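You operate a simulated robot arm through the tools that you are given. There is no shell and no other tool. Be economical: measure what you need, move in short steps, check, and stop when the job is done.

You run a simulated robot arm. Do the job below in one go: nothing can be reset, and whatever is moved stays where it is left.

TASK
Brush the chalk off the black slate tile, glaze it and rack its board to dry.
Fine: white knob brush for both, put back after; high ledge.

Only the result counts: the job must be done as asked and must still hold three seconds after the hand-in. Knocking over, shifting, dropping, spilling or breaking anything else fails it.

THE ROBOT
A 6-joint arm with a two-finger parallel gripper, fixed in place. Base frame: the origin is at the foot of the arm, x ahead of it, y to its left, z up. Lengths are in m, angles in degrees, forces in N, time in s.
With the tool pointing down near the work surface it reaches from about 0.38 to 0.84 m from the base axis. Its first joint turns from -115.0 to 115.0 degrees. Payload 4.2 kg.
Tool frame: the origin (TCP) lies between the finger pads and is the grasp point; the fingertips stand 0.023 m ahead of it; z points along the fingers, y is the line along which they close. Largest opening 0.094 m; finger width 0.038, thickness 0.01; the body of the gripper, 0.054 by 0.096 m, starts 0.039 m behind the TCP.
Orientation is that of the tool frame in the base frame, as [roll, pitch, yaw] about the fixed x, y, z axes, in that order (R = Rz(yaw) Ry(pitch) Rx(roll)). With the fingers straight down and closing along the base's y, the tool's x points along the base's -x, its y along +y and its z along -z.

THE INTERFACE
- The arm moves only by the tool drive_tool. Its argument "increments" is a list that holds one entry, the list of rows, each a list of 7 numbers: the shift along the tool's x, y, z in cm, then the turn, a rotation vector about the tool's x, y, z in degrees, then the closure, from 0 (fully open) to 1 (shut). In form: [[[dx, dy, dz, ax, ay, az, claw], ...]]. A call has 1 to 8 rows; each row shifts and turns the commanded pose from where the row before left it, along the tool's axes as they then stand. A row lasts 0.2 s, in which the tool goes at most 0.05 m and 8.6 degrees; a call with a longer step from one row to the next is refused whole, and so is a gripper value outside its range. Where a pose cannot be reached the arm comes as near as it can. A force on the tool above 40 N (or 10 N above the force at the start of the call, whichever is more), or a blocked arm, ends the call early, and 0.2 s more pass. Each finger travels about 0.108 m/s and halts on what it meets, pressing with about 44 N; the grip force reading is that of the motor and also rises with nothing between the fingers. The clock runs only during rows and for 0.2 s after the last one: add rows that do not move to give the fingers time. It gives the time, the measured TCP pose, the force on the tool (base axes), the opening and the grip force at its end, in the units of the frame above (readings bear some noise).
- Cameras (640 x 400 px; columns grow to the right, rows downward): "scene" is fixed at [0.0505, 0.4988, 1.4961]; the picture's right is [-0.73, -0.68, 0.00], its down [-0.37, 0.40, -0.84] and it looks along [0.57, -0.61, -0.54] (base axes); focal length 324 px, centre (320, 200). "wrist" rides on the gripper at [0.086, 0.016, -0.075] in the tool frame; the picture's right is [-0.18, 0.98, 0.00], its down [-0.58, -0.11, -0.81] and it looks along [-0.79, -0.15, 0.59] (tool axes); focal length 243 px, centre (320, 200). There is no depth. A picture from a camera that has moved, and an enlarged one, comes with that camera's place and axes in the base frame and with its lens.
- capture(camera): a new picture of that camera. The clock stands still meanwhile.
- lift_body(by): slides the trunk up (or, below 0, down) by that many m; the arm rides with it, the base frame stays. It gives what a move gives, with no picture.
- enlarge(camera, box): a new picture of the part [left, top, right, bottom] of that camera's present view, enlarged. The clock stands still meanwhile.
- hand_in(): hands the job in; it is judged then, once.

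Go step by step. Nothing tells you positions but the pictures and the camera data: compare them with the known pose of the tool, close in by small moves and look again before you grip or let go. The budget is 120 turns and 84 pictures, counting those below and the enlarged ones. Unless the task says otherwise, let go and move clear before handing in, and close with one line.

The tools are called after ">>>" as name(argument=value, ...) on one line, values as JSON. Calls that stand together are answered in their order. drive_tool: Moves the arm, as the interface text tells. Its arguments: {"type":"object","properties":{"increments":{"type":"array"}},"required":["increments"]} The other tools are called the same way: lift_body (by) slides the trunk up or down; capture (camera) takes a picture; enlarge (camera, box) takes an enlarged picture of a part of a camera's view; hand_in () hands the job in.

At the start:

```text
time_s: 0.0
eef_pos: [0.4345, 0.091, 1.3024]
ee_rot: [180.0, -0.1, -179.9]
wrist_force: [-1.3, 0.2, 0.5]
grip_width: 0.0939
finger_force: 0.0
trunk travel left (down, up): [-0.875, 0.115]
```

scene: 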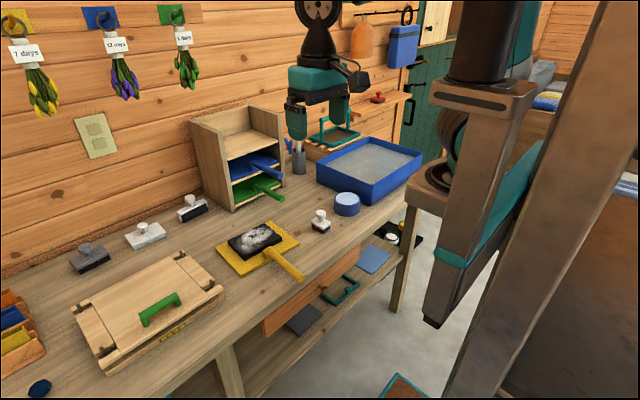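
wrist: 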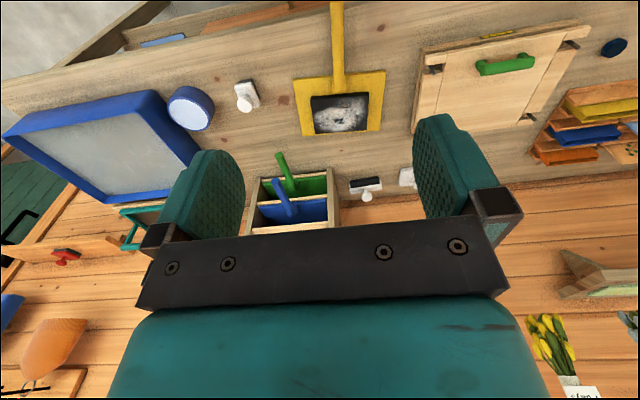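

I see the bench with a yellow board carrying the chalky slate tile, several knob brushes, a blue glaze pot/tray, a small rack and a note on the wall. I'll look closer before moving.

>>> enlarge(camera="scene", box=[50, 100, 210, 280])

>>> enlarge(camera="scene", box=[180, 90, 340, 290])

>>> enlarge(camera="scene", box=[290, 80, 450, 250])

```text
2.22 times, centred on (130, 190) of scene
camera zoom: at [0.0505, 0.4988, 1.4961], right [-0.73, -0.68, 0.0], down [-0.37, 0.4, -0.84], along [0.57, -0.61, -0.54], focal length 719 px, centre (742, 222)
```

zoom: 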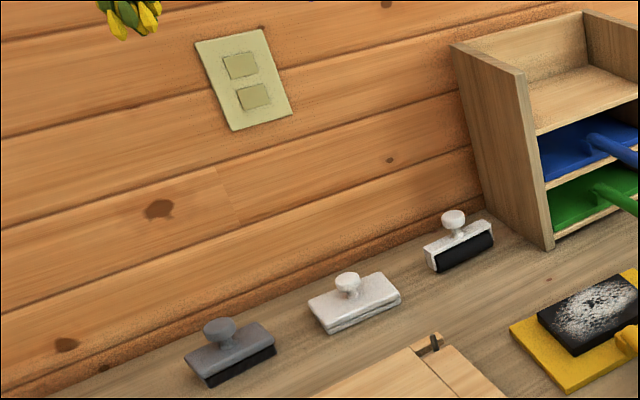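

```text
2.00 times, centred on (260, 190) of scene
camera zoom: at [0.0505, 0.4988, 1.4961], right [-0.73, -0.68, 0.0], down [-0.37, 0.4, -0.84], along [0.57, -0.61, -0.54], focal length 647 px, centre (440, 220)
```

zoom: 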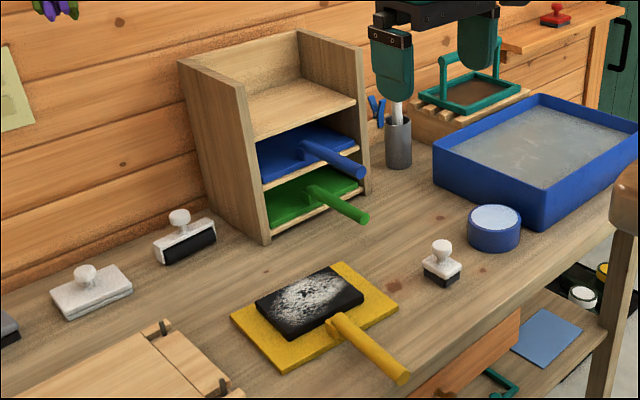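

```text
2.35 times, centred on (370, 165) of scene
camera zoom: at [0.0505, 0.4988, 1.4961], right [-0.73, -0.68, 0.0], down [-0.37, 0.4, -0.84], along [0.57, -0.61, -0.54], focal length 761 px, centre (202, 282)
```

zoom: 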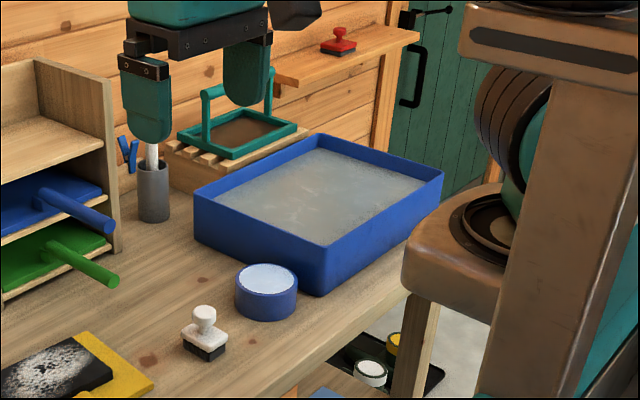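

The small white-knob piece is at about (0.61,-0.10), the pot at about (0.61,-0.24), and the board at about (0.67,0.09) with its handle toward -x. The rack front is near x=0.92 and the block brushes near x=1.0. I'll move closer to inspect these with the wrist camera.

>>> drive_tool(increments=[[[-2.5, 0, 2.5, 0, 0, 0, 0], [-2.5, 0, 2.5, 0, 0, 0, 0], [-2.5, 0, 2.5, 0, 0, 0, 0], [-2.5, 0, 2.5, 0, 0, 0, 0]]])

>>> capture(camera="wrist")

```text
time_s: 1.0
eef_pos: [0.5335, 0.0916, 1.2015]
ee_rot: [-180.0, 0.1, -180.0]
wrist_force: [-0.9, -0.3, 0.2]
grip_width: 0.0942
finger_force: 0.1
trunk travel left (down, up): [-0.875, 0.115]
```

```text
78 pictures are left
camera wrist: at [0.4478, 0.1071, 1.2754], right [0.18, 0.98, 0.0], down [0.58, -0.11, 0.81], along [0.79, -0.15, -0.59], focal length 243 px, centre (320, 200)
```

wrist: 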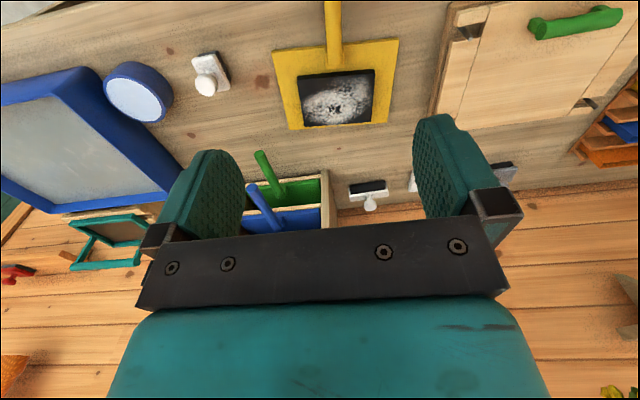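

The overall layout is confirmed. I'll zoom on the brushes, the pot and the lower shelf to tell them apart.

>>> enlarge(camera="scene", box=[300, 180, 370, 240])

>>> enlarge(camera="scene", box=[120, 185, 220, 255])

>>> enlarge(camera="scene", box=[280, 215, 440, 335])

>>> enlarge(camera="wrist", box=[90, 40, 250, 140])

```text
6.67 times, centred on (335, 210) of scene
camera zoom: at [0.0505, 0.4988, 1.4961], right [-0.73, -0.68, 0.0], down [-0.37, 0.4, -0.84], along [0.57, -0.61, -0.54], focal length 2156 px, centre (220, 133)
```

zoom: 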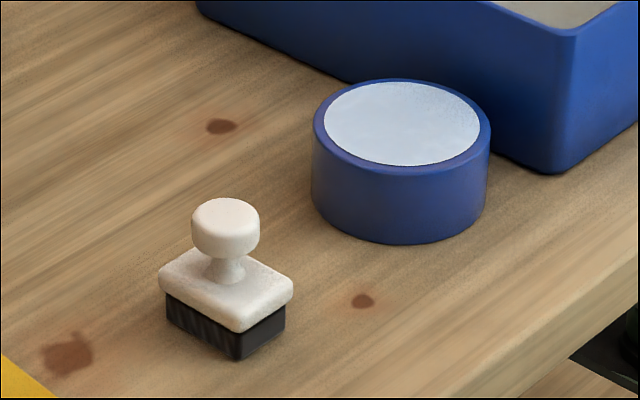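

```text
5.71 times, centred on (170, 220) of scene
camera zoom: at [0.0505, 0.4988, 1.4961], right [-0.73, -0.68, 0.0], down [-0.37, 0.4, -0.84], along [0.57, -0.61, -0.54], focal length 1848 px, centre (1177, 86)
```

zoom: 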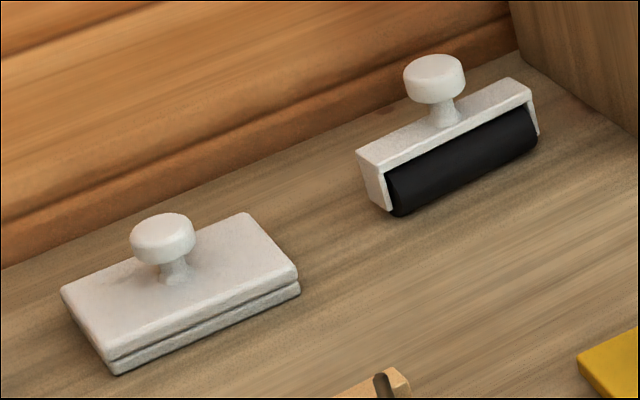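

```text
3.33 times, centred on (360, 275) of scene
camera zoom: at [0.0505, 0.4988, 1.4961], right [-0.73, -0.68, 0.0], down [-0.37, 0.4, -0.84], along [0.57, -0.61, -0.54], focal length 1078 px, centre (187, -50)
```

zoom: 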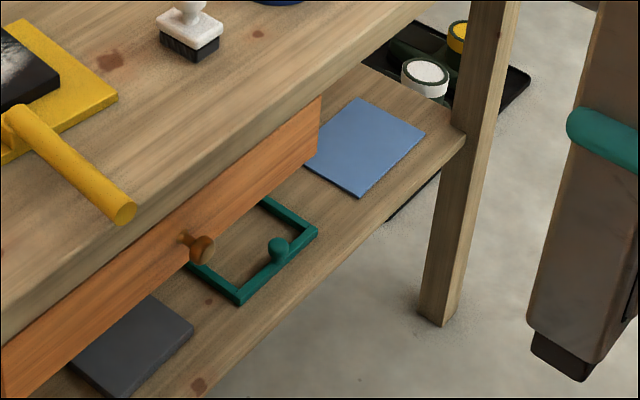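

```text
4.00 times, centred on (170, 90) of wrist
camera zoom: at [0.4478, 0.1071, 1.2754], right [0.18, 0.98, 0.0], down [0.58, -0.11, 0.81], along [0.79, -0.15, -0.59], focal length 970 px, centre (920, 640)
```

zoom: 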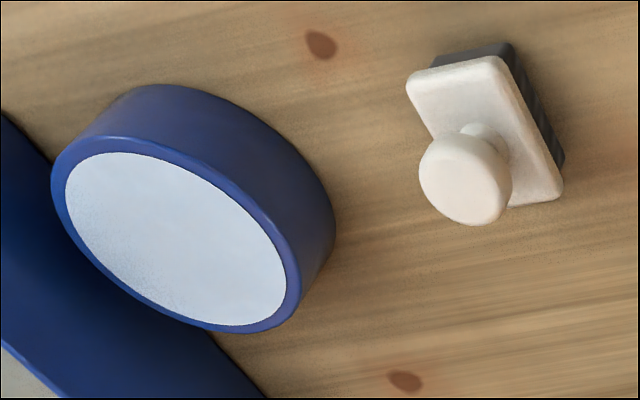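

The small one at about (0.608,-0.100) has a white knob and dark bristles, so it is the brush. The others are a roller, a white float and a grey-knob tool. The blue pot holds the glaze, and I take the "high ledge" to be the empty top shelf of the rack. I'll move above the brush and check.

>>> drive_tool(increments=[[[-1.06, -2.74, 2.86, 0, 0, 0, 0], [-1.06, -2.74, 2.86, 0, 0, 0, 0], [-1.06, -2.74, 2.86, 0, 0, 0, 0], [-1.06, -2.74, 2.86, 0, 0, 0, 0], [-1.06, -2.74, 2.86, 0, 0, 0, 0], [-1.06, -2.74, 2.86, 0, 0, 0, 0], [-1.06, -2.74, 2.86, 0, 0, 0, 0.2]]])

>>> capture(camera="wrist")

>>> capture(camera="scene")

```text
time_s: 2.6
eef_pos: [0.6107, -0.0982, 1.0014]
ee_rot: [180.0, 0.0, -179.9]
wrist_force: [0.4, 0.5, 0.9]
grip_width: 0.075
finger_force: 0.0
trunk travel left (down, up): [-0.875, 0.115]
```

```text
73 pictures are left
camera wrist: at [0.5251, -0.0827, 1.0744], right [0.18, 0.98, 0.0], down [0.58, -0.11, 0.81], along [0.79, -0.15, -0.59], focal length 243 px, centre (320, 200)
```

wrist: 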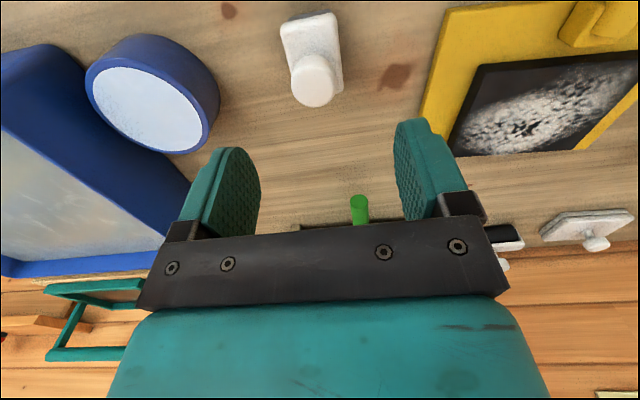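

```text
72 pictures are left
```

scene: 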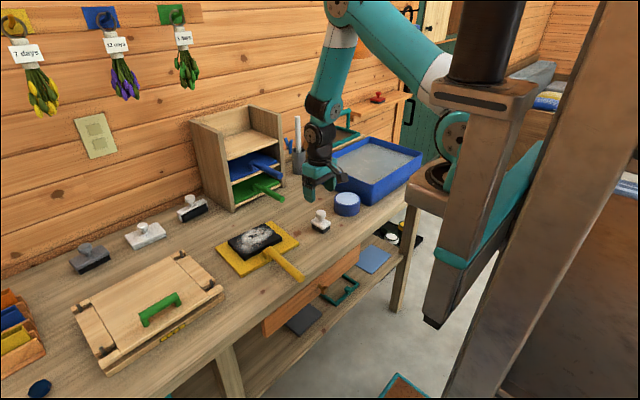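

The knob measures at about (0.606,-0.102) with its top near z=0.92. I'll line up and lower partway, then look.

>>> drive_tool(increments=[[[0.45, -0.4, 2.0, 0, 0, 0, 0.2], [0, 0, 2.5, 0, 0, 0, 0.2], [0, 0, 2.0, 0, 0, 0, 0.2]]])

>>> enlarge(camera="scene", box=[290, 170, 370, 240])

>>> capture(camera="wrist")

```text
time_s: 3.4
eef_pos: [0.6058, -0.1023, 0.9362]
ee_rot: [-180.0, 0.0, -179.9]
wrist_force: [0.5, 0.4, -0.2]
grip_width: 0.0754
finger_force: 0.1
trunk travel left (down, up): [-0.875, 0.115]
```

```text
5.71 times, centred on (330, 205) of scene
camera zoom: at [0.0505, 0.4988, 1.4961], right [-0.73, -0.68, 0.0], down [-0.37, 0.4, -0.84], along [0.57, -0.61, -0.54], focal length 1848 px, centre (263, 171)
```

zoom: 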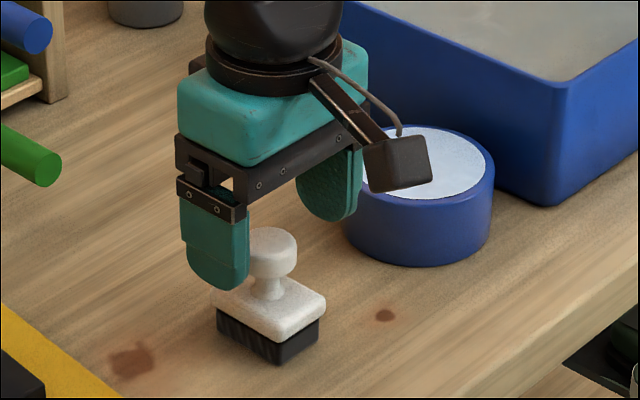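

```text
70 pictures are left
camera wrist: at [0.521, -0.0872, 1.0098], right [0.18, 0.98, 0.0], down [0.58, -0.11, 0.81], along [0.79, -0.15, -0.59], focal length 243 px, centre (320, 200)
```

wrist: 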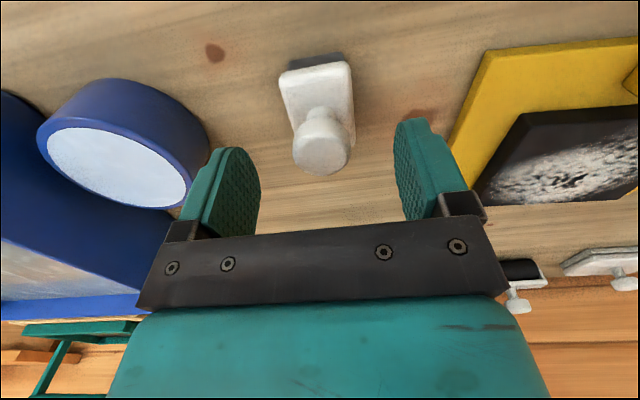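

The knob is centred between the fingers, with its top at about z=0.919 and the slab top near z=0.88. I'll lower to z≈0.911 and close.

>>> drive_tool(increments=[[[-0.2, -0.1, 1.3, 0, 0, 0, 0.2], [0, 0, 1.2, 0, 0, 0, 0.2], [0, 0, 0, 0, 0, 0, 0.5], [0, 0, 0, 0, 0, 0, 0.8], [0, 0, 0, 0, 0, 0, 0.8], [0, 0, 0, 0, 0, 0, 0.8]]])

>>> enlarge(camera="scene", box=[290, 170, 370, 240])

```text
time_s: 4.8
eef_pos: [0.6082, -0.1038, 0.9112]
ee_rot: [180.0, 0.0, -180.0]
wrist_force: [0.9, 0.5, -0.7]
grip_width: 0.0307
finger_force: 43.9
trunk travel left (down, up): [-0.875, 0.115]
```

```text
5.71 times, centred on (330, 205) of scene
camera zoom: at [0.0505, 0.4988, 1.4961], right [-0.73, -0.68, 0.0], down [-0.37, 0.4, -0.84], along [0.57, -0.61, -0.54], focal length 1848 px, centre (263, 171)
```

zoom: 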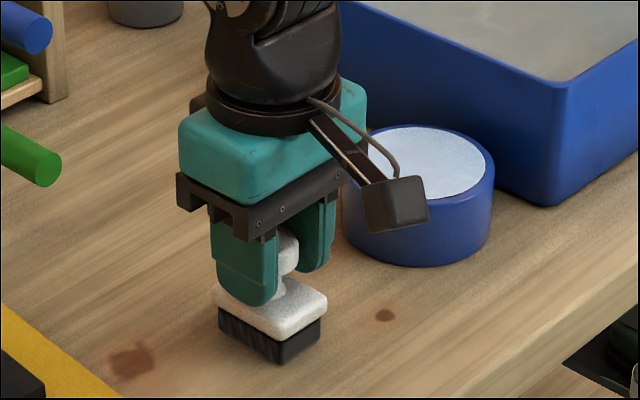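

The brush is gripped (its bottom is 0.061 below the TCP, home at TCP (0.608,-0.104,0.911)). I'll lift it and zoom on the tile and the pot.

>>> drive_tool(increments=[[[0, 0, -2, 0, 0, 0, 0.8], [0, 0, -4, 0, 0, 0, 0.8], [0, 0, -4, 0, 0, 0, 0.8]]])

>>> enlarge(camera="scene", box=[205, 205, 315, 290])

>>> enlarge(camera="scene", box=[290, 150, 370, 240])

```text
time_s: 5.6
eef_pos: [0.6098, -0.1033, 1.0132]
ee_rot: [180.0, 0.0, -180.0]
wrist_force: [0.6, -0.1, -1.8]
grip_width: 0.0307
finger_force: 44.3
trunk travel left (down, up): [-0.875, 0.115]
```

```text
4.71 times, centred on (260, 248) of scene
camera zoom: at [0.0505, 0.4988, 1.4961], right [-0.73, -0.68, 0.0], down [-0.37, 0.4, -0.84], along [0.57, -0.61, -0.54], focal length 1522 px, centre (602, -24)
```

zoom: 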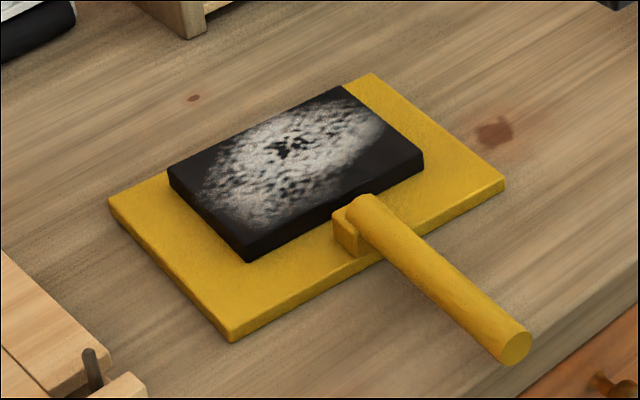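

```text
4.44 times, centred on (330, 195) of scene
camera zoom: at [0.0505, 0.4988, 1.4961], right [-0.73, -0.68, 0.0], down [-0.37, 0.4, -0.84], along [0.57, -0.61, -0.54], focal length 1438 px, centre (276, 222)
```

zoom: 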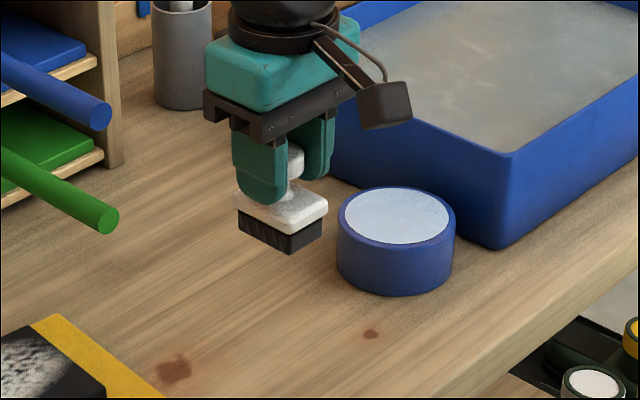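

The tile spans about x 0.654–0.745, y 0.024–0.150, with its top at z≈0.875, so contact should come near TCP z=0.936. I'll go above the near-right part of the tile and lower gently.

>>> drive_tool(increments=[[[-1.9, 3.9, 0, 0, 0, 0, 0.8], [-1.9, 3.9, 0, 0, 0, 0, 0.8], [-1.9, 3.9, 0.8, 0, 0, 0, 0.8], [-1.8, 3.6, 1.0, 0, 0, 0, 0.8], [0, 0, 2.5, 0, 0, 0, 0.8], [0, 0, 1.7, 0, 0, 0, 0.8]]])

>>> enlarge(camera="scene", box=[205, 185, 335, 290])

```text
time_s: 7.0
eef_pos: [0.6816, 0.0497, 0.9509]
ee_rot: [-179.9, -0.1, 179.9]
wrist_force: [-1.1, 0.2, -0.5]
grip_width: 0.031
finger_force: 43.8
trunk travel left (down, up): [-0.875, 0.115]
```

```text
3.81 times, centred on (270, 238) of scene
camera zoom: at [0.0505, 0.4988, 1.4961], right [-0.73, -0.68, 0.0], down [-0.37, 0.4, -0.84], along [0.57, -0.61, -0.54], focal length 1232 px, centre (510, 57)
```

zoom: 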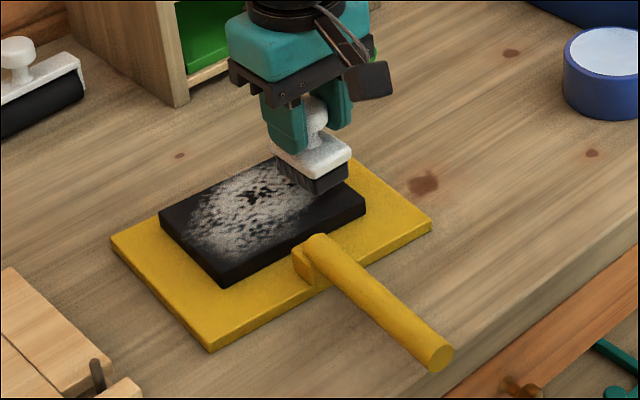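

The brush hovers just above the tile's right end. I'll lower in small steps and watch the force.

>>> drive_tool(increments=[[[0, 0, 0.6, 0, 0, 0, 0.8], [0, 0, 0.3, 0, 0, 0, 0.8], [0, 0, 0.3, 0, 0, 0, 0.8], [0, 0, 0.2, 0, 0, 0, 0.8]]])

```text
time_s: 8.0
eef_pos: [0.6813, 0.049, 0.9387]
ee_rot: [-179.9, 0.1, -179.8]
wrist_force: [-3.9, 1.0, 13.1]
grip_width: 0.0309
finger_force: 43.7
trunk travel left (down, up): [-0.875, 0.115]
```

I have contact at about z=0.939 with 13 N, so I'll ease off about 1 mm and stroke along y.

>>> drive_tool(increments=[[[0, 0, -0.12, 0, 0, 0, 0.8], [0, 1.0, 0, 0, 0, 0, 0.8], [0, 1.5, 0, 0, 0, 0, 0.8]]])

>>> enlarge(camera="scene", box=[205, 185, 335, 290])

```text
time_s: 8.8
eef_pos: [0.6814, 0.0715, 0.9398]
ee_rot: [-179.9, 0.0, 179.9]
wrist_force: [0.3, -2.1, 9.7]
grip_width: 0.0306
finger_force: 44.7
trunk travel left (down, up): [-0.875, 0.115]
```

```text
3.81 times, centred on (270, 238) of scene
camera zoom: at [0.0505, 0.4988, 1.4961], right [-0.73, -0.68, 0.0], down [-0.37, 0.4, -0.84], along [0.57, -0.61, -0.54], focal length 1232 px, centre (510, 57)
```

zoom: 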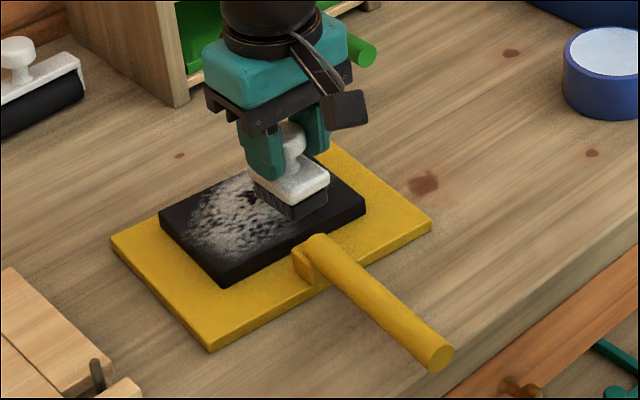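

The chalk comes off and the tile stays put. I'll continue this lane, then do the far lane back.

>>> drive_tool(increments=[[[0, 1.5, 0, 0, 0, 0, 0.8], [0, 1.5, 0, 0, 0, 0, 0.8], [0, 1.5, 0, 0, 0, 0, 0.8], [0, 1.3, 0, 0, 0, 0, 0.8], [-1.3, 0, 0, 0, 0, 0, 0.8], [-1.2, 0, 0, 0, 0, 0, 0.8], [-1.2, 0, 0, 0, 0, 0, 0.8]]])

>>> enlarge(camera="scene", box=[205, 185, 335, 290])

```text
time_s: 10.4
eef_pos: [0.7182, 0.1314, 0.9395]
ee_rot: [179.9, -0.1, -179.9]
wrist_force: [-3.8, 1.2, 7.6]
grip_width: 0.0306
finger_force: 43.5
trunk travel left (down, up): [-0.875, 0.115]
```

```text
3.81 times, centred on (270, 238) of scene
camera zoom: at [0.0505, 0.4988, 1.4961], right [-0.73, -0.68, 0.0], down [-0.37, 0.4, -0.84], along [0.57, -0.61, -0.54], focal length 1232 px, centre (510, 57)
```

zoom: 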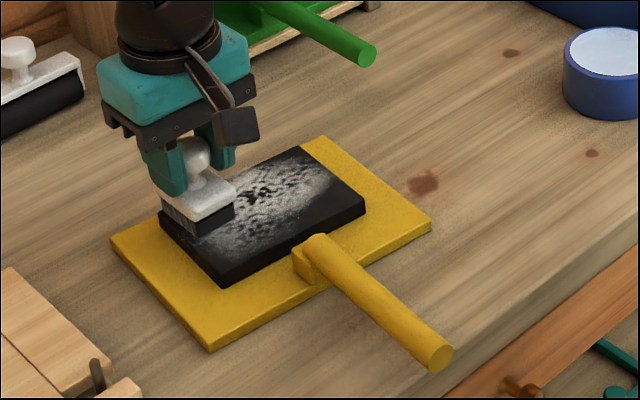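

The first pass only thinned the chalk, so more passes are needed. Next is the far lane back.

>>> drive_tool(increments=[[[0, -1.5, 0, 0, 0, 0, 0.8], [0, -1.5, 0, 0, 0, 0, 0.8], [0, -1.5, 0, 0, 0, 0, 0.8], [0, -1.5, 0, 0, 0, 0, 0.8], [0, -1.5, 0, 0, 0, 0, 0.8], [0, -1.2, 0, 0, 0, 0, 0.8]]])

>>> enlarge(camera="scene", box=[205, 185, 335, 290])

```text
time_s: 11.8
eef_pos: [0.7197, 0.0443, 0.9393]
ee_rot: [180.0, 0.1, 180.0]
wrist_force: [0.2, 3.5, 7.3]
grip_width: 0.0306
finger_force: 43.9
trunk travel left (down, up): [-0.875, 0.115]
```

```text
3.81 times, centred on (270, 238) of scene
camera zoom: at [0.0505, 0.4988, 1.4961], right [-0.73, -0.68, 0.0], down [-0.37, 0.4, -0.84], along [0.57, -0.61, -0.54], focal length 1232 px, centre (510, 57)
```

zoom: 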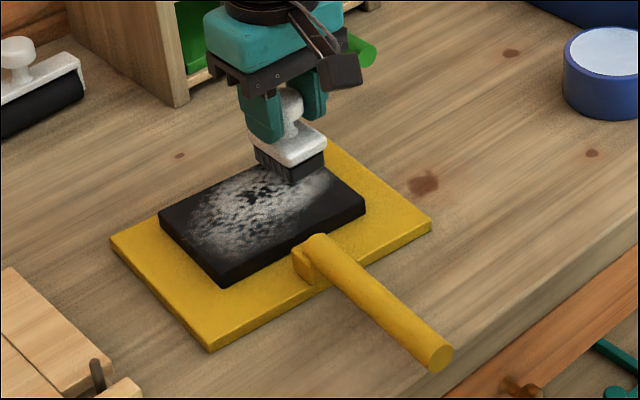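

It thins slowly; I'll keep making passes, this time the near lane again and with slightly longer strokes.

>>> drive_tool(increments=[[[2.0, 0, 0, 0, 0, 0, 0.8], [1.8, 0, 0, 0, 0, 0, 0.8], [0, 2.0, 0, 0, 0, 0, 0.8], [0, 2.2, 0, 0, 0, 0, 0.8], [0, 2.2, 0, 0, 0, 0, 0.8], [0, 2.2, 0, 0, 0, 0, 0.8], [-1.8, 0, 0, 0, 0, 0, 0.8], [-1.8, 0, 0, 0, 0, 0, 0.8]]])

>>> drive_tool(increments=[[[0, -2.2, 0, 0, 0, 0, 0.8], [0, -2.2, 0, 0, 0, 0, 0.8], [0, -2.2, 0, 0, 0, 0, 0.8], [0, -2.0, 0, 0, 0, 0, 0.8], [1.8, 2.0, 0, 0, 0, 0, 0.8], [0, 2.2, 0, 0, 0, 0, 0.8], [0, 2.2, 0, 0, 0, 0, 0.8], [0, 2.0, 0, 0, 0, 0, 0.8]]])

>>> enlarge(camera="scene", box=[205, 185, 335, 290])

```text
time_s: 13.6
eef_pos: [0.7174, 0.1311, 0.9389]
ee_rot: [180.0, 0.1, -179.9]
wrist_force: [-3.9, 1.1, 11.4]
grip_width: 0.0307
finger_force: 44.1
trunk travel left (down, up): [-0.875, 0.115]
```

```text
time_s: 15.4
eef_pos: [0.6981, 0.1284, 0.9393]
ee_rot: [180.0, 0.0, -179.9]
wrist_force: [-1.1, -0.9, 6.4]
grip_width: 0.0305
finger_force: 44.4
trunk travel left (down, up): [-0.875, 0.115]
```

```text
3.81 times, centred on (270, 238) of scene
camera zoom: at [0.0505, 0.4988, 1.4961], right [-0.73, -0.68, 0.0], down [-0.37, 0.4, -0.84], along [0.57, -0.61, -0.54], focal length 1232 px, centre (510, 57)
```

zoom: 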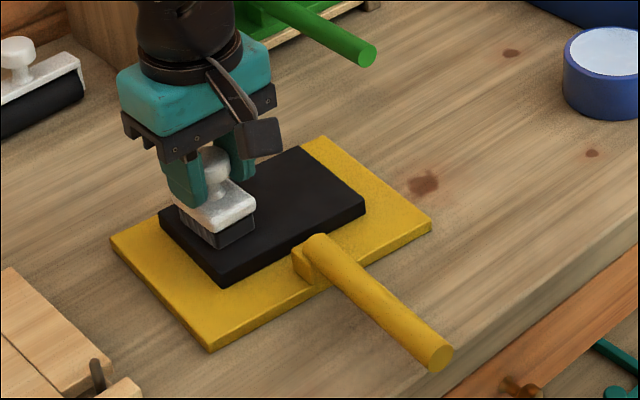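

The visible tile looks clean. I'll lift, swing above the pot (centre about (0.622,-0.250)) and check both the tile and the alignment.

>>> drive_tool(increments=[[[0, 0, -3, 0, 0, 0, 0.8], [0, 0, -4, 0, 0, 0, 0.8], [0.5, -4.8, 0, 0, 0, 0, 0.8], [1.1, -4.7, 0, 0, 0, 0, 0.8], [1.1, -4.7, 0, 0, 0, 0, 0.8], [1.1, -4.7, 0, 0, 0, 0, 0.8], [1.1, -4.7, 0, 0, 0, 0, 0.8], [1.1, -4.7, 0, 0, 0, 0, 0.8]]])

>>> drive_tool(increments=[[[0.8, -4.8, 0, 0, 0, 0, 0.8], [0.8, -4.7, 0, 0, 0, 0, 0.8], [0, 0, 0, 0, 0, 0, 0.8]]])

>>> capture(camera="wrist")

>>> enlarge(camera="scene", box=[205, 160, 375, 290])

```text
time_s: 17.2
eef_pos: [0.6417, -0.1526, 1.0113]
ee_rot: [179.9, 0.0, -179.9]
wrist_force: [-0.9, -0.1, -1.5]
grip_width: 0.0305
finger_force: 43.8
trunk travel left (down, up): [-0.875, 0.115]
```

```text
time_s: 18.0
eef_pos: [0.6224, -0.2499, 1.0098]
ee_rot: [-179.9, 0.0, -179.9]
wrist_force: [0.9, -0.1, -1.8]
grip_width: 0.0307
finger_force: 43.8
trunk travel left (down, up): [-0.875, 0.115]
```

```text
61 pictures are left
camera wrist: at [0.5371, -0.2328, 1.0833], right [0.18, 0.98, 0.0], down [0.58, -0.11, 0.81], along [0.79, -0.15, -0.59], focal length 243 px, centre (320, 200)
```

wrist: 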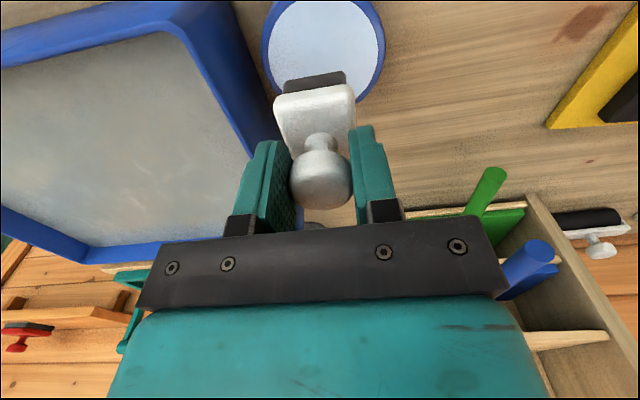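

```text
3.08 times, centred on (290, 225) of scene
camera zoom: at [0.0505, 0.4988, 1.4961], right [-0.73, -0.68, 0.0], down [-0.37, 0.4, -0.84], along [0.57, -0.61, -0.54], focal length 995 px, centre (412, 123)
```

zoom: 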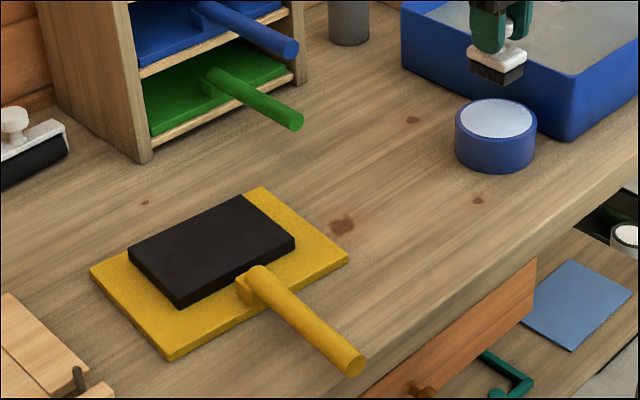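

The tile is clean and has not shifted. Combining views, the pot centre is about (0.616,-0.245) with its rim near z≈0.90. I'll shift a little, lower to just above it and check.

>>> drive_tool(increments=[[[0.6, 0.5, 1.0, 0, 0, 0, 0.8], [0, 0, 2.7, 0, 0, 0, 0.8], [0, 0, 0, 0, 0, 0, 0.8]]])

>>> capture(camera="wrist")

>>> enlarge(camera="scene", box=[310, 160, 390, 230])

```text
time_s: 18.8
eef_pos: [0.6177, -0.2454, 0.9732]
ee_rot: [-180.0, 0.0, -180.0]
wrist_force: [-0.3, 0.4, -0.9]
grip_width: 0.0307
finger_force: 44.0
trunk travel left (down, up): [-0.875, 0.115]
```

```text
59 pictures are left
camera wrist: at [0.5325, -0.2298, 1.0449], right [0.18, 0.98, 0.0], down [0.58, -0.11, 0.81], along [0.79, -0.15, -0.59], focal length 243 px, centre (320, 200)
```

wrist: 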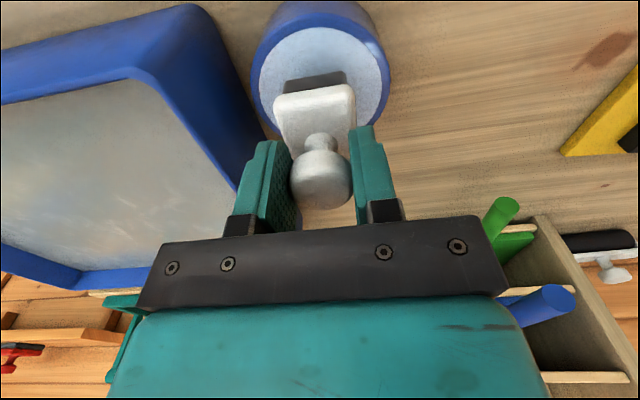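

```text
5.71 times, centred on (350, 195) of scene
camera zoom: at [0.0505, 0.4988, 1.4961], right [-0.73, -0.68, 0.0], down [-0.37, 0.4, -0.84], along [0.57, -0.61, -0.54], focal length 1848 px, centre (149, 229)
```

zoom: 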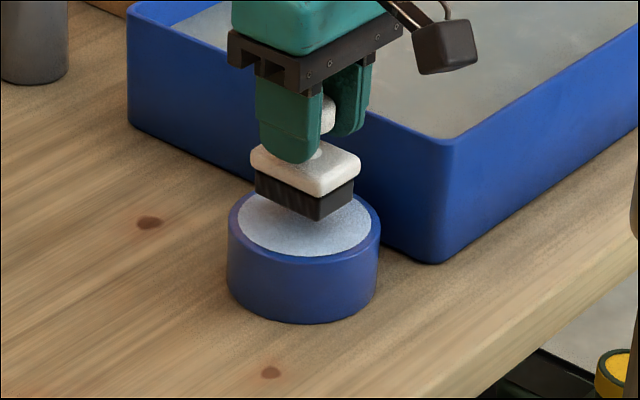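

The brush is over the pot to within a few mm. I'll nudge it and dip gently, watching the force.

>>> drive_tool(increments=[[[0.3, 0.25, 0.6, 0, 0, 0, 0.8], [0, 0, 0.6, 0, 0, 0, 0.8], [0, 0, 0.5, 0, 0, 0, 0.8], [0, 0, 0.4, 0, 0, 0, 0.8]]])

>>> enlarge(camera="scene", box=[310, 160, 390, 230])

```text
time_s: 19.8
eef_pos: [0.6155, -0.2434, 0.9555]
ee_rot: [-179.9, 0.4, -179.8]
wrist_force: [-8.8, 2.6, 28.9]
grip_width: 0.0308
finger_force: 44.3
trunk travel left (down, up): [-0.875, 0.115]
stopped in row 4: the force on the tool passed its limit (the readings are from after the stop); the commanded pose is now the measured one
```

```text
5.71 times, centred on (350, 195) of scene
camera zoom: at [0.0505, 0.4988, 1.4961], right [-0.73, -0.68, 0.0], down [-0.37, 0.4, -0.84], along [0.57, -0.61, -0.54], focal length 1848 px, centre (149, 229)
```

zoom: 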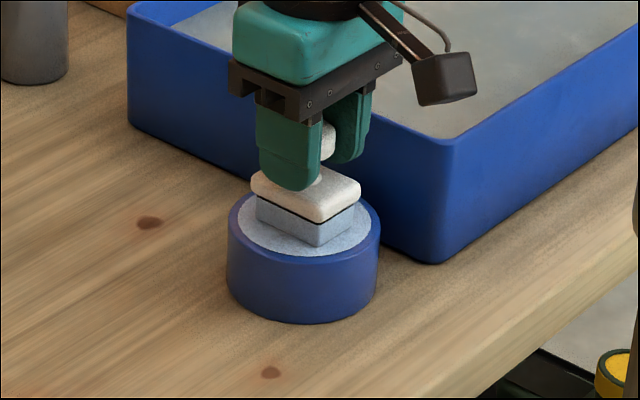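

The bristles are loaded with glaze. I'll lift out and travel back above the tile's right end.

>>> drive_tool(increments=[[[0, 0, -1.5, 0, 0, 0, 0.8], [0, 0, -3, 0, 0, 0, 0.8], [0, 3.5, -1.0, 0, 0, 0, 0.8], [-1.3, 4.7, 0, 0, 0, 0, 0.8], [-1.3, 4.7, 0, 0, 0, 0, 0.8], [-1.3, 4.7, 0, 0, 0, 0, 0.8], [-1.3, 4.7, 0, 0, 0, 0, 0.8], [-1.3, 4.7, 0, 0, 0, 0, 0.8]]])

>>> enlarge(camera="scene", box=[205, 160, 375, 290])

```text
time_s: 21.6
eef_pos: [0.6806, 0.0282, 1.0076]
ee_rot: [-179.9, 0.2, 180.0]
wrist_force: [-0.9, -0.4, -1.3]
grip_width: 0.0308
finger_force: 44.0
trunk travel left (down, up): [-0.875, 0.115]
```

```text
3.08 times, centred on (290, 225) of scene
camera zoom: at [0.0505, 0.4988, 1.4961], right [-0.73, -0.68, 0.0], down [-0.37, 0.4, -0.84], along [0.57, -0.61, -0.54], focal length 995 px, centre (412, 123)
```

zoom: 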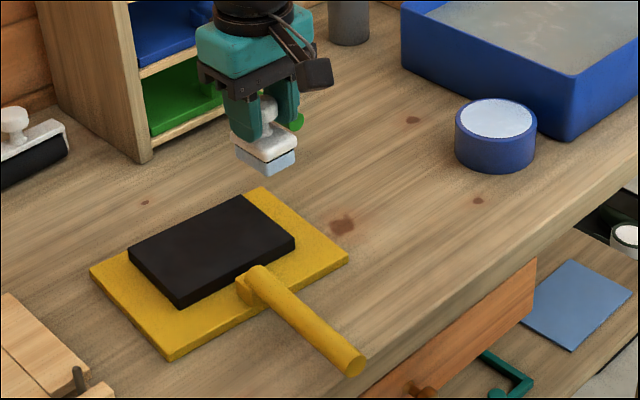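

The brush is loaded and nothing has shifted. I'll lower onto the tile to the same light contact.

>>> drive_tool(increments=[[[0, 1.8, 1.5, 0, 0, 0, 0.8], [0, 0, 3.0, 0, 0, 0, 0.8], [0, 0, 1.6, 0, 0, 0, 0.8], [0, 0, 0.4, 0, 0, 0, 0.8], [0, 0, 0.3, 0, 0, 0, 0.8]]])

```text
time_s: 22.8
eef_pos: [0.6814, 0.0447, 0.9397]
ee_rot: [-179.9, 0.2, -180.0]
wrist_force: [-0.5, -1.1, -0.3]
grip_width: 0.0308
finger_force: 44.2
trunk travel left (down, up): [-0.875, 0.115]
```

>>> drive_tool(increments=[[[0, 0, 0.15, 0, 0, 0, 0.8], [0, 0, 0.1, 0, 0, 0, 0.8]]])

```text
time_s: 23.4
eef_pos: [0.6805, 0.0446, 0.9379]
ee_rot: [-180.0, 0.3, -179.9]
wrist_force: [-3.2, -1.4, 11.2]
grip_width: 0.0308
finger_force: 43.7
trunk travel left (down, up): [-0.875, 0.115]
```

The brush is in contact at about 11 N. I'll stroke the near lane, cross over, and come back along the far lane.

>>> drive_tool(increments=[[[0, 1.5, -0.05, 0, 0, 0, 0.8], [0, 1.8, 0, 0, 0, 0, 0.8], [0, 1.8, 0, 0, 0, 0, 0.8], [0, 1.8, 0, 0, 0, 0, 0.8], [0, 1.7, 0, 0, 0, 0, 0.8], [-1.9, 0, 0, 0, 0, 0, 0.8], [-1.8, 0, 0, 0, 0, 0, 0.8]]])

>>> drive_tool(increments=[[[0, -1.8, 0, 0, 0, 0, 0.8], [0, -1.8, 0, 0, 0, 0, 0.8], [0, -1.8, 0, 0, 0, 0, 0.8], [0, -1.8, 0, 0, 0, 0, 0.8], [0, -1.4, 0, 0, 0, 0, 0.8]]])

>>> enlarge(camera="scene", box=[205, 185, 335, 290])

```text
time_s: 25.0
eef_pos: [0.7185, 0.1308, 0.9383]
ee_rot: [179.9, 0.2, -179.9]
wrist_force: [-1.2, -0.2, 6.0]
grip_width: 0.0307
finger_force: 44.4
trunk travel left (down, up): [-0.875, 0.115]
```

```text
time_s: 26.2
eef_pos: [0.7177, 0.0454, 0.9379]
ee_rot: [-179.8, 0.3, -180.0]
wrist_force: [0.1, 2.1, 7.1]
grip_width: 0.031
finger_force: 44.2
trunk travel left (down, up): [-0.875, 0.115]
```

```text
3.81 times, centred on (270, 238) of scene
camera zoom: at [0.0505, 0.4988, 1.4961], right [-0.73, -0.68, 0.0], down [-0.37, 0.4, -0.84], along [0.57, -0.61, -0.54], focal length 1232 px, centre (510, 57)
```

zoom: 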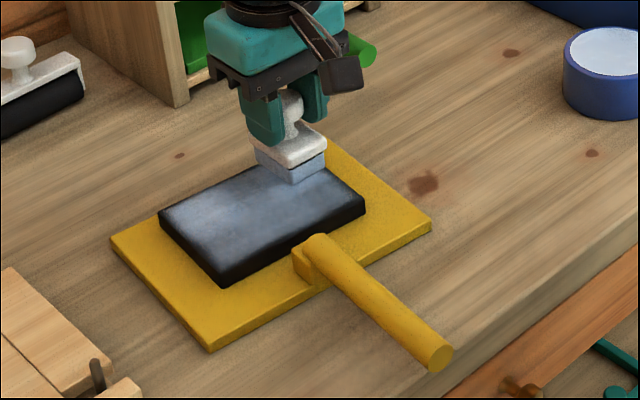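

The glaze is going on. I'll repeat the passes as with the chalk, reaching slightly further to the edges.

>>> drive_tool(increments=[[[2.1, 0, 0, 0, 0, 0, 0.8], [2.1, 0, 0, 0, 0, 0, 0.8], [0, 2.2, 0, 0, 0, 0, 0.8], [0, 2.2, 0, 0, 0, 0, 0.8], [0, 2.2, 0, 0, 0, 0, 0.8], [0, 2.4, 0, 0, 0, 0, 0.8], [-2.1, 0, 0, 0, 0, 0, 0.8], [-2.1, 0, 0, 0, 0, 0, 0.8]]])

>>> drive_tool(increments=[[[0, -2.2, 0, 0, 0, 0, 0.8], [0, -2.2, 0, 0, 0, 0, 0.8], [0, -2.2, 0, 0, 0, 0, 0.8], [0, -2.4, 0, 0, 0, 0, 0.8], [2.1, 2.0, 0, 0, 0, 0, 0.8], [0, 2.2, 0, 0, 0, 0, 0.8], [0, 2.4, 0, 0, 0, 0, 0.8], [0, 2.4, 0, 0, 0, 0, 0.8]]])

>>> enlarge(camera="scene", box=[205, 185, 335, 290])

```text
time_s: 28.0
eef_pos: [0.7168, 0.1356, 0.9369]
ee_rot: [-179.9, 0.2, -179.9]
wrist_force: [-0.4, -0.5, -0.5]
grip_width: 0.0309
finger_force: 44.2
trunk travel left (down, up): [-0.875, 0.115]
```

```text
time_s: 29.8
eef_pos: [0.6972, 0.135, 0.9387]
ee_rot: [-179.9, 0.2, -179.9]
wrist_force: [-1.3, -1.2, 7.5]
grip_width: 0.0308
finger_force: 44.0
trunk travel left (down, up): [-0.875, 0.115]
```

```text
3.81 times, centred on (270, 238) of scene
camera zoom: at [0.0505, 0.4988, 1.4961], right [-0.73, -0.68, 0.0], down [-0.37, 0.4, -0.84], along [0.57, -0.61, -0.54], focal length 1232 px, centre (510, 57)
```

zoom: 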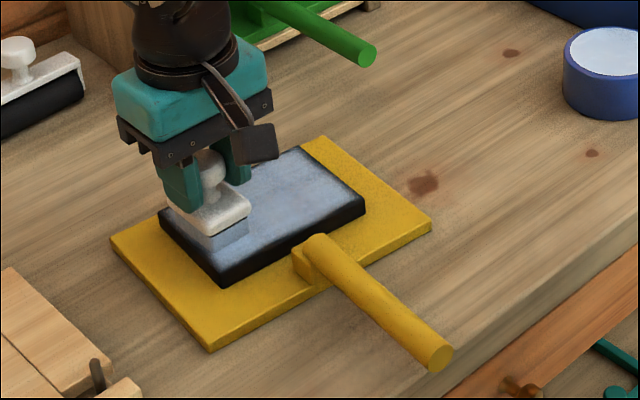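

Coverage is much denser. I'll lift, slide aside and check the whole surface.

>>> drive_tool(increments=[[[0, 0, -3, 0, 0, 0, 0.8], [0, 0, -4, 0, 0, 0, 0.8], [0, -4.8, 0, 0, 0, 0, 0.8], [0, -4.8, 0, 0, 0, 0, 0.8], [0, -4.8, 0, 0, 0, 0, 0.8]]])

>>> enlarge(camera="scene", box=[205, 205, 315, 290])

```text
time_s: 31.0
eef_pos: [0.6971, -0.0088, 1.0078]
ee_rot: [-180.0, 0.2, -180.0]
wrist_force: [-0.4, 1.1, -0.3]
grip_width: 0.031
finger_force: 43.7
trunk travel left (down, up): [-0.875, 0.115]
```

```text
4.71 times, centred on (260, 248) of scene
camera zoom: at [0.0505, 0.4988, 1.4961], right [-0.73, -0.68, 0.0], down [-0.37, 0.4, -0.84], along [0.57, -0.61, -0.54], focal length 1522 px, centre (602, -24)
```

zoom: 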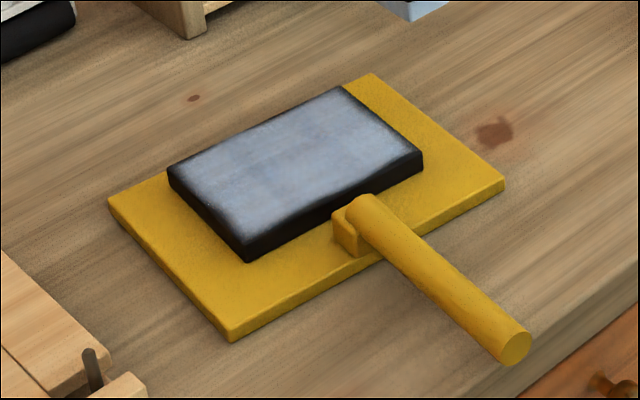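

It is nearly even, with slightly thin edges at the near and left sides. I'll do one more perimeter pass with the brush slightly overhanging the edges.

>>> drive_tool(increments=[[[2.2, 4.7, 0, 0, 0, 0, 0.8], [0, 0, 3.0, 0, 0, 0, 0.8], [0, 0, 3.0, 0, 0, 0, 0.8], [0, 0, 0.6, 0, 0, 0, 0.8], [0, 0, 0.35, 0, 0, 0, 0.8]]])

```text
refused: row 1 steps farther than a row can; nothing moved
```

>>> drive_tool(increments=[[[1.1, 2.35, 0, 0, 0, 0, 0.8], [1.1, 2.35, 0, 0, 0, 0, 0.8], [0, 0, 3.0, 0, 0, 0, 0.8], [0, 0, 3.0, 0, 0, 0, 0.8], [0, 0, 0.6, 0, 0, 0, 0.8], [0, 0, 0.35, 0, 0, 0, 0.8]]])

```text
time_s: 32.4
eef_pos: [0.6745, 0.0374, 0.9381]
ee_rot: [-179.9, 0.2, -180.0]
wrist_force: [-1.6, -2.4, 8.3]
grip_width: 0.0306
finger_force: 44.2
trunk travel left (down, up): [-0.875, 0.115]
```

>>> drive_tool(increments=[[[0, 2.2, 0, 0, 0, 0, 0.8], [0, 2.2, 0, 0, 0, 0, 0.8], [0, 2.2, 0, 0, 0, 0, 0.8], [0, 2.2, 0, 0, 0, 0, 0.8], [0, 1.4, 0, 0, 0, 0, 0.8], [-1.8, 0, 0, 0, 0, 0, 0.8], [-1.8, 0, 0, 0, 0, 0, 0.8], [-1.5, 0, 0, 0, 0, 0, 0.8]]])

>>> drive_tool(increments=[[[0, -2.2, 0, 0, 0, 0, 0.8], [0, -2.2, 0, 0, 0, 0, 0.8], [0, -2.2, 0, 0, 0, 0, 0.8], [0, -2.2, 0, 0, 0, 0, 0.8], [0, -1.5, 0, 0, 0, 0, 0.8], [1.8, 0, 0, 0, 0, 0, 0.8], [1.8, 0, 0, 0, 0, 0, 0.8], [1.5, 0, 0, 0, 0, 0, 0.8]]])

>>> drive_tool(increments=[[[0, 0, -3, 0, 0, 0, 0.8], [0, 0, -4, 0, 0, 0, 0.8], [0, -4.8, 0, 0, 0, 0, 0.8], [0, 0, 0, 0, 0, 0, 0.8]]])

>>> enlarge(camera="scene", box=[205, 205, 315, 290])

```text
time_s: 34.2
eef_pos: [0.725, 0.1396, 0.9394]
ee_rot: [-179.9, 0.2, -179.8]
wrist_force: [-1.6, 0.1, 4.9]
grip_width: 0.0307
finger_force: 44.0
trunk travel left (down, up): [-0.875, 0.115]
```

```text
time_s: 36.0
eef_pos: [0.674, 0.0367, 0.9394]
ee_rot: [-179.9, 0.2, -179.9]
wrist_force: [0.1, 0.1, -0.8]
grip_width: 0.0309
finger_force: 44.7
trunk travel left (down, up): [-0.875, 0.115]
```

```text
time_s: 37.0
eef_pos: [0.6738, -0.015, 1.0054]
ee_rot: [-179.9, 0.2, -179.8]
wrist_force: [-0.3, 0.3, -1.1]
grip_width: 0.0308
finger_force: 44.0
trunk travel left (down, up): [-0.875, 0.115]
```

```text
4.71 times, centred on (260, 248) of scene
camera zoom: at [0.0505, 0.4988, 1.4961], right [-0.73, -0.68, 0.0], down [-0.37, 0.4, -0.84], along [0.57, -0.61, -0.54], focal length 1522 px, centre (602, -24)
```

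zoom: 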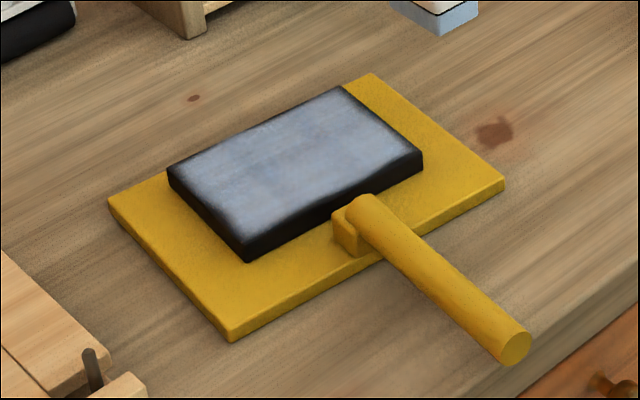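

The look did not change with the extra pass. I'll zoom in on the tile to judge whether any gaps remain.

>>> enlarge(camera="scene", box=[230, 218, 282, 254])

```text
11.11 times, centred on (256, 236) of scene
camera zoom: at [0.0505, 0.4988, 1.4961], right [-0.73, -0.68, 0.0], down [-0.37, 0.4, -0.84], along [0.57, -0.61, -0.54], focal length 3594 px, centre (1031, -200)
```

zoom: 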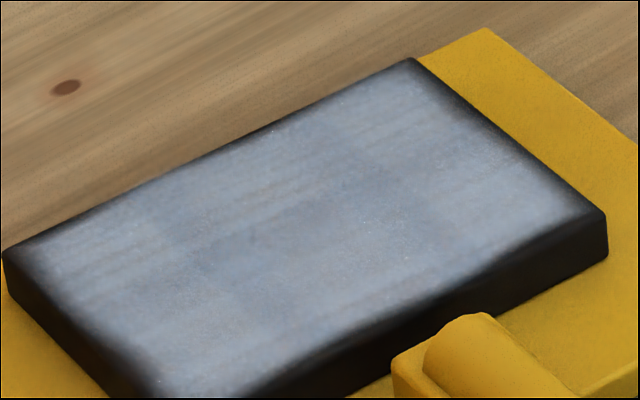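

The coat is even across the whole face, so now I put the brush back at its home spot, TCP (0.608,-0.104).

>>> drive_tool(increments=[[[2.2, -3.0, 0, 0, 0, 0, 0.8], [2.2, -3.0, 0, 0, 0, 0, 0.8], [2.15, -2.9, 0, 0, 0, 0, 0.8], [0, 0, 4, 0, 0, 0, 0.8], [0, 0, 3.5, 0, 0, 0, 0.8], [0, 0, 1.2, 0, 0, 0, 0.8]]])

>>> enlarge(camera="scene", box=[290, 170, 370, 240])

```text
time_s: 38.4
eef_pos: [0.6093, -0.1018, 0.9197]
ee_rot: [-179.9, 0.2, -180.0]
wrist_force: [0.2, -0.1, -0.4]
grip_width: 0.0313
finger_force: 43.9
trunk travel left (down, up): [-0.875, 0.115]
```

```text
5.71 times, centred on (330, 205) of scene
camera zoom: at [0.0505, 0.4988, 1.4961], right [-0.73, -0.68, 0.0], down [-0.37, 0.4, -0.84], along [0.57, -0.61, -0.54], focal length 1848 px, centre (263, 171)
```

zoom: 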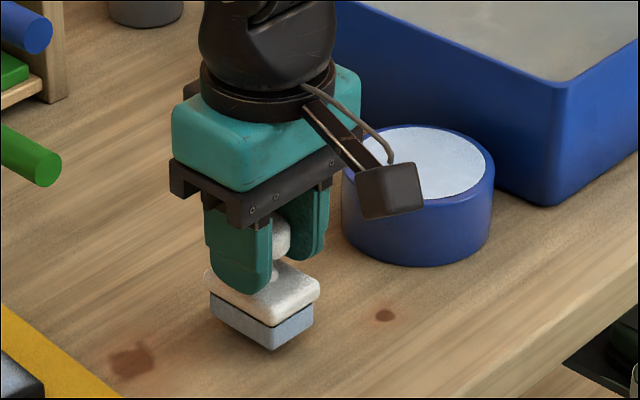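

>>> drive_tool(increments=[[[0.1, -0.2, 0.4, 0, 0, 0, 0.8], [0, 0, 0.3, 0, 0, 0, 0.8], [0, 0, 0.15, 0, 0, 0, 0.8]]])

```text
time_s: 39.2
eef_pos: [0.6085, -0.1032, 0.9116]
ee_rot: [-179.9, 0.2, -179.9]
wrist_force: [0.6, -0.1, -0.7]
grip_width: 0.0306
finger_force: 44.1
trunk travel left (down, up): [-0.875, 0.115]
```

There's no contact yet, so I'll lower another millimetre or two.

>>> drive_tool(increments=[[[0, 0, 0.1, 0, 0, 0, 0.8], [0, 0, 0.1, 0, 0, 0, 0.8]]])

```text
time_s: 39.8
eef_pos: [0.6081, -0.1022, 0.9107]
ee_rot: [-179.8, 0.2, -180.0]
wrist_force: [0.3, 0.1, -0.1]
grip_width: 0.031
finger_force: 43.9
trunk travel left (down, up): [-0.875, 0.115]
```

>>> drive_tool(increments=[[[0, 0, 0.1, 0, 0, 0, 0.8], [0, 0, 0.1, 0, 0, 0, 0.8]]])

```text
time_s: 40.4
eef_pos: [0.609, -0.1019, 0.9105]
ee_rot: [-179.9, 0.3, -179.9]
wrist_force: [-4.2, 0.7, 25.9]
grip_width: 0.0308
finger_force: 43.8
trunk travel left (down, up): [-0.875, 0.115]
```

The brush is on the bench. I'll ease the pressure, open, rise and check.

>>> drive_tool(increments=[[[0, 0, -0.15, 0, 0, 0, 0.8], [0, 0, 0, 0, 0, 0, 0.45], [0, 0, 0, 0, 0, 0, 0.2], [0, 0, 0, 0, 0, 0, 0.2], [0, 0, -2, 0, 0, 0, 0.2], [0, 0, -4, 0, 0, 0, 0.2], [0, 0, -4, 0, 0, 0, 0.2]]])

>>> enlarge(camera="scene", box=[290, 170, 370, 240])

```text
time_s: 42.0
eef_pos: [0.6092, -0.1028, 1.0097]
ee_rot: [-179.8, 0.1, 180.0]
wrist_force: [-0.5, 0.1, -0.3]
grip_width: 0.0753
finger_force: 0.0
trunk travel left (down, up): [-0.875, 0.115]
```

```text
5.71 times, centred on (330, 205) of scene
camera zoom: at [0.0505, 0.4988, 1.4961], right [-0.73, -0.68, 0.0], down [-0.37, 0.4, -0.84], along [0.57, -0.61, -0.54], focal length 1848 px, centre (263, 171)
```

zoom: 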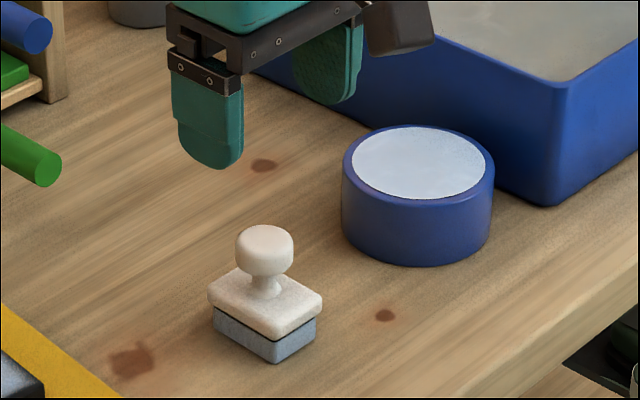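

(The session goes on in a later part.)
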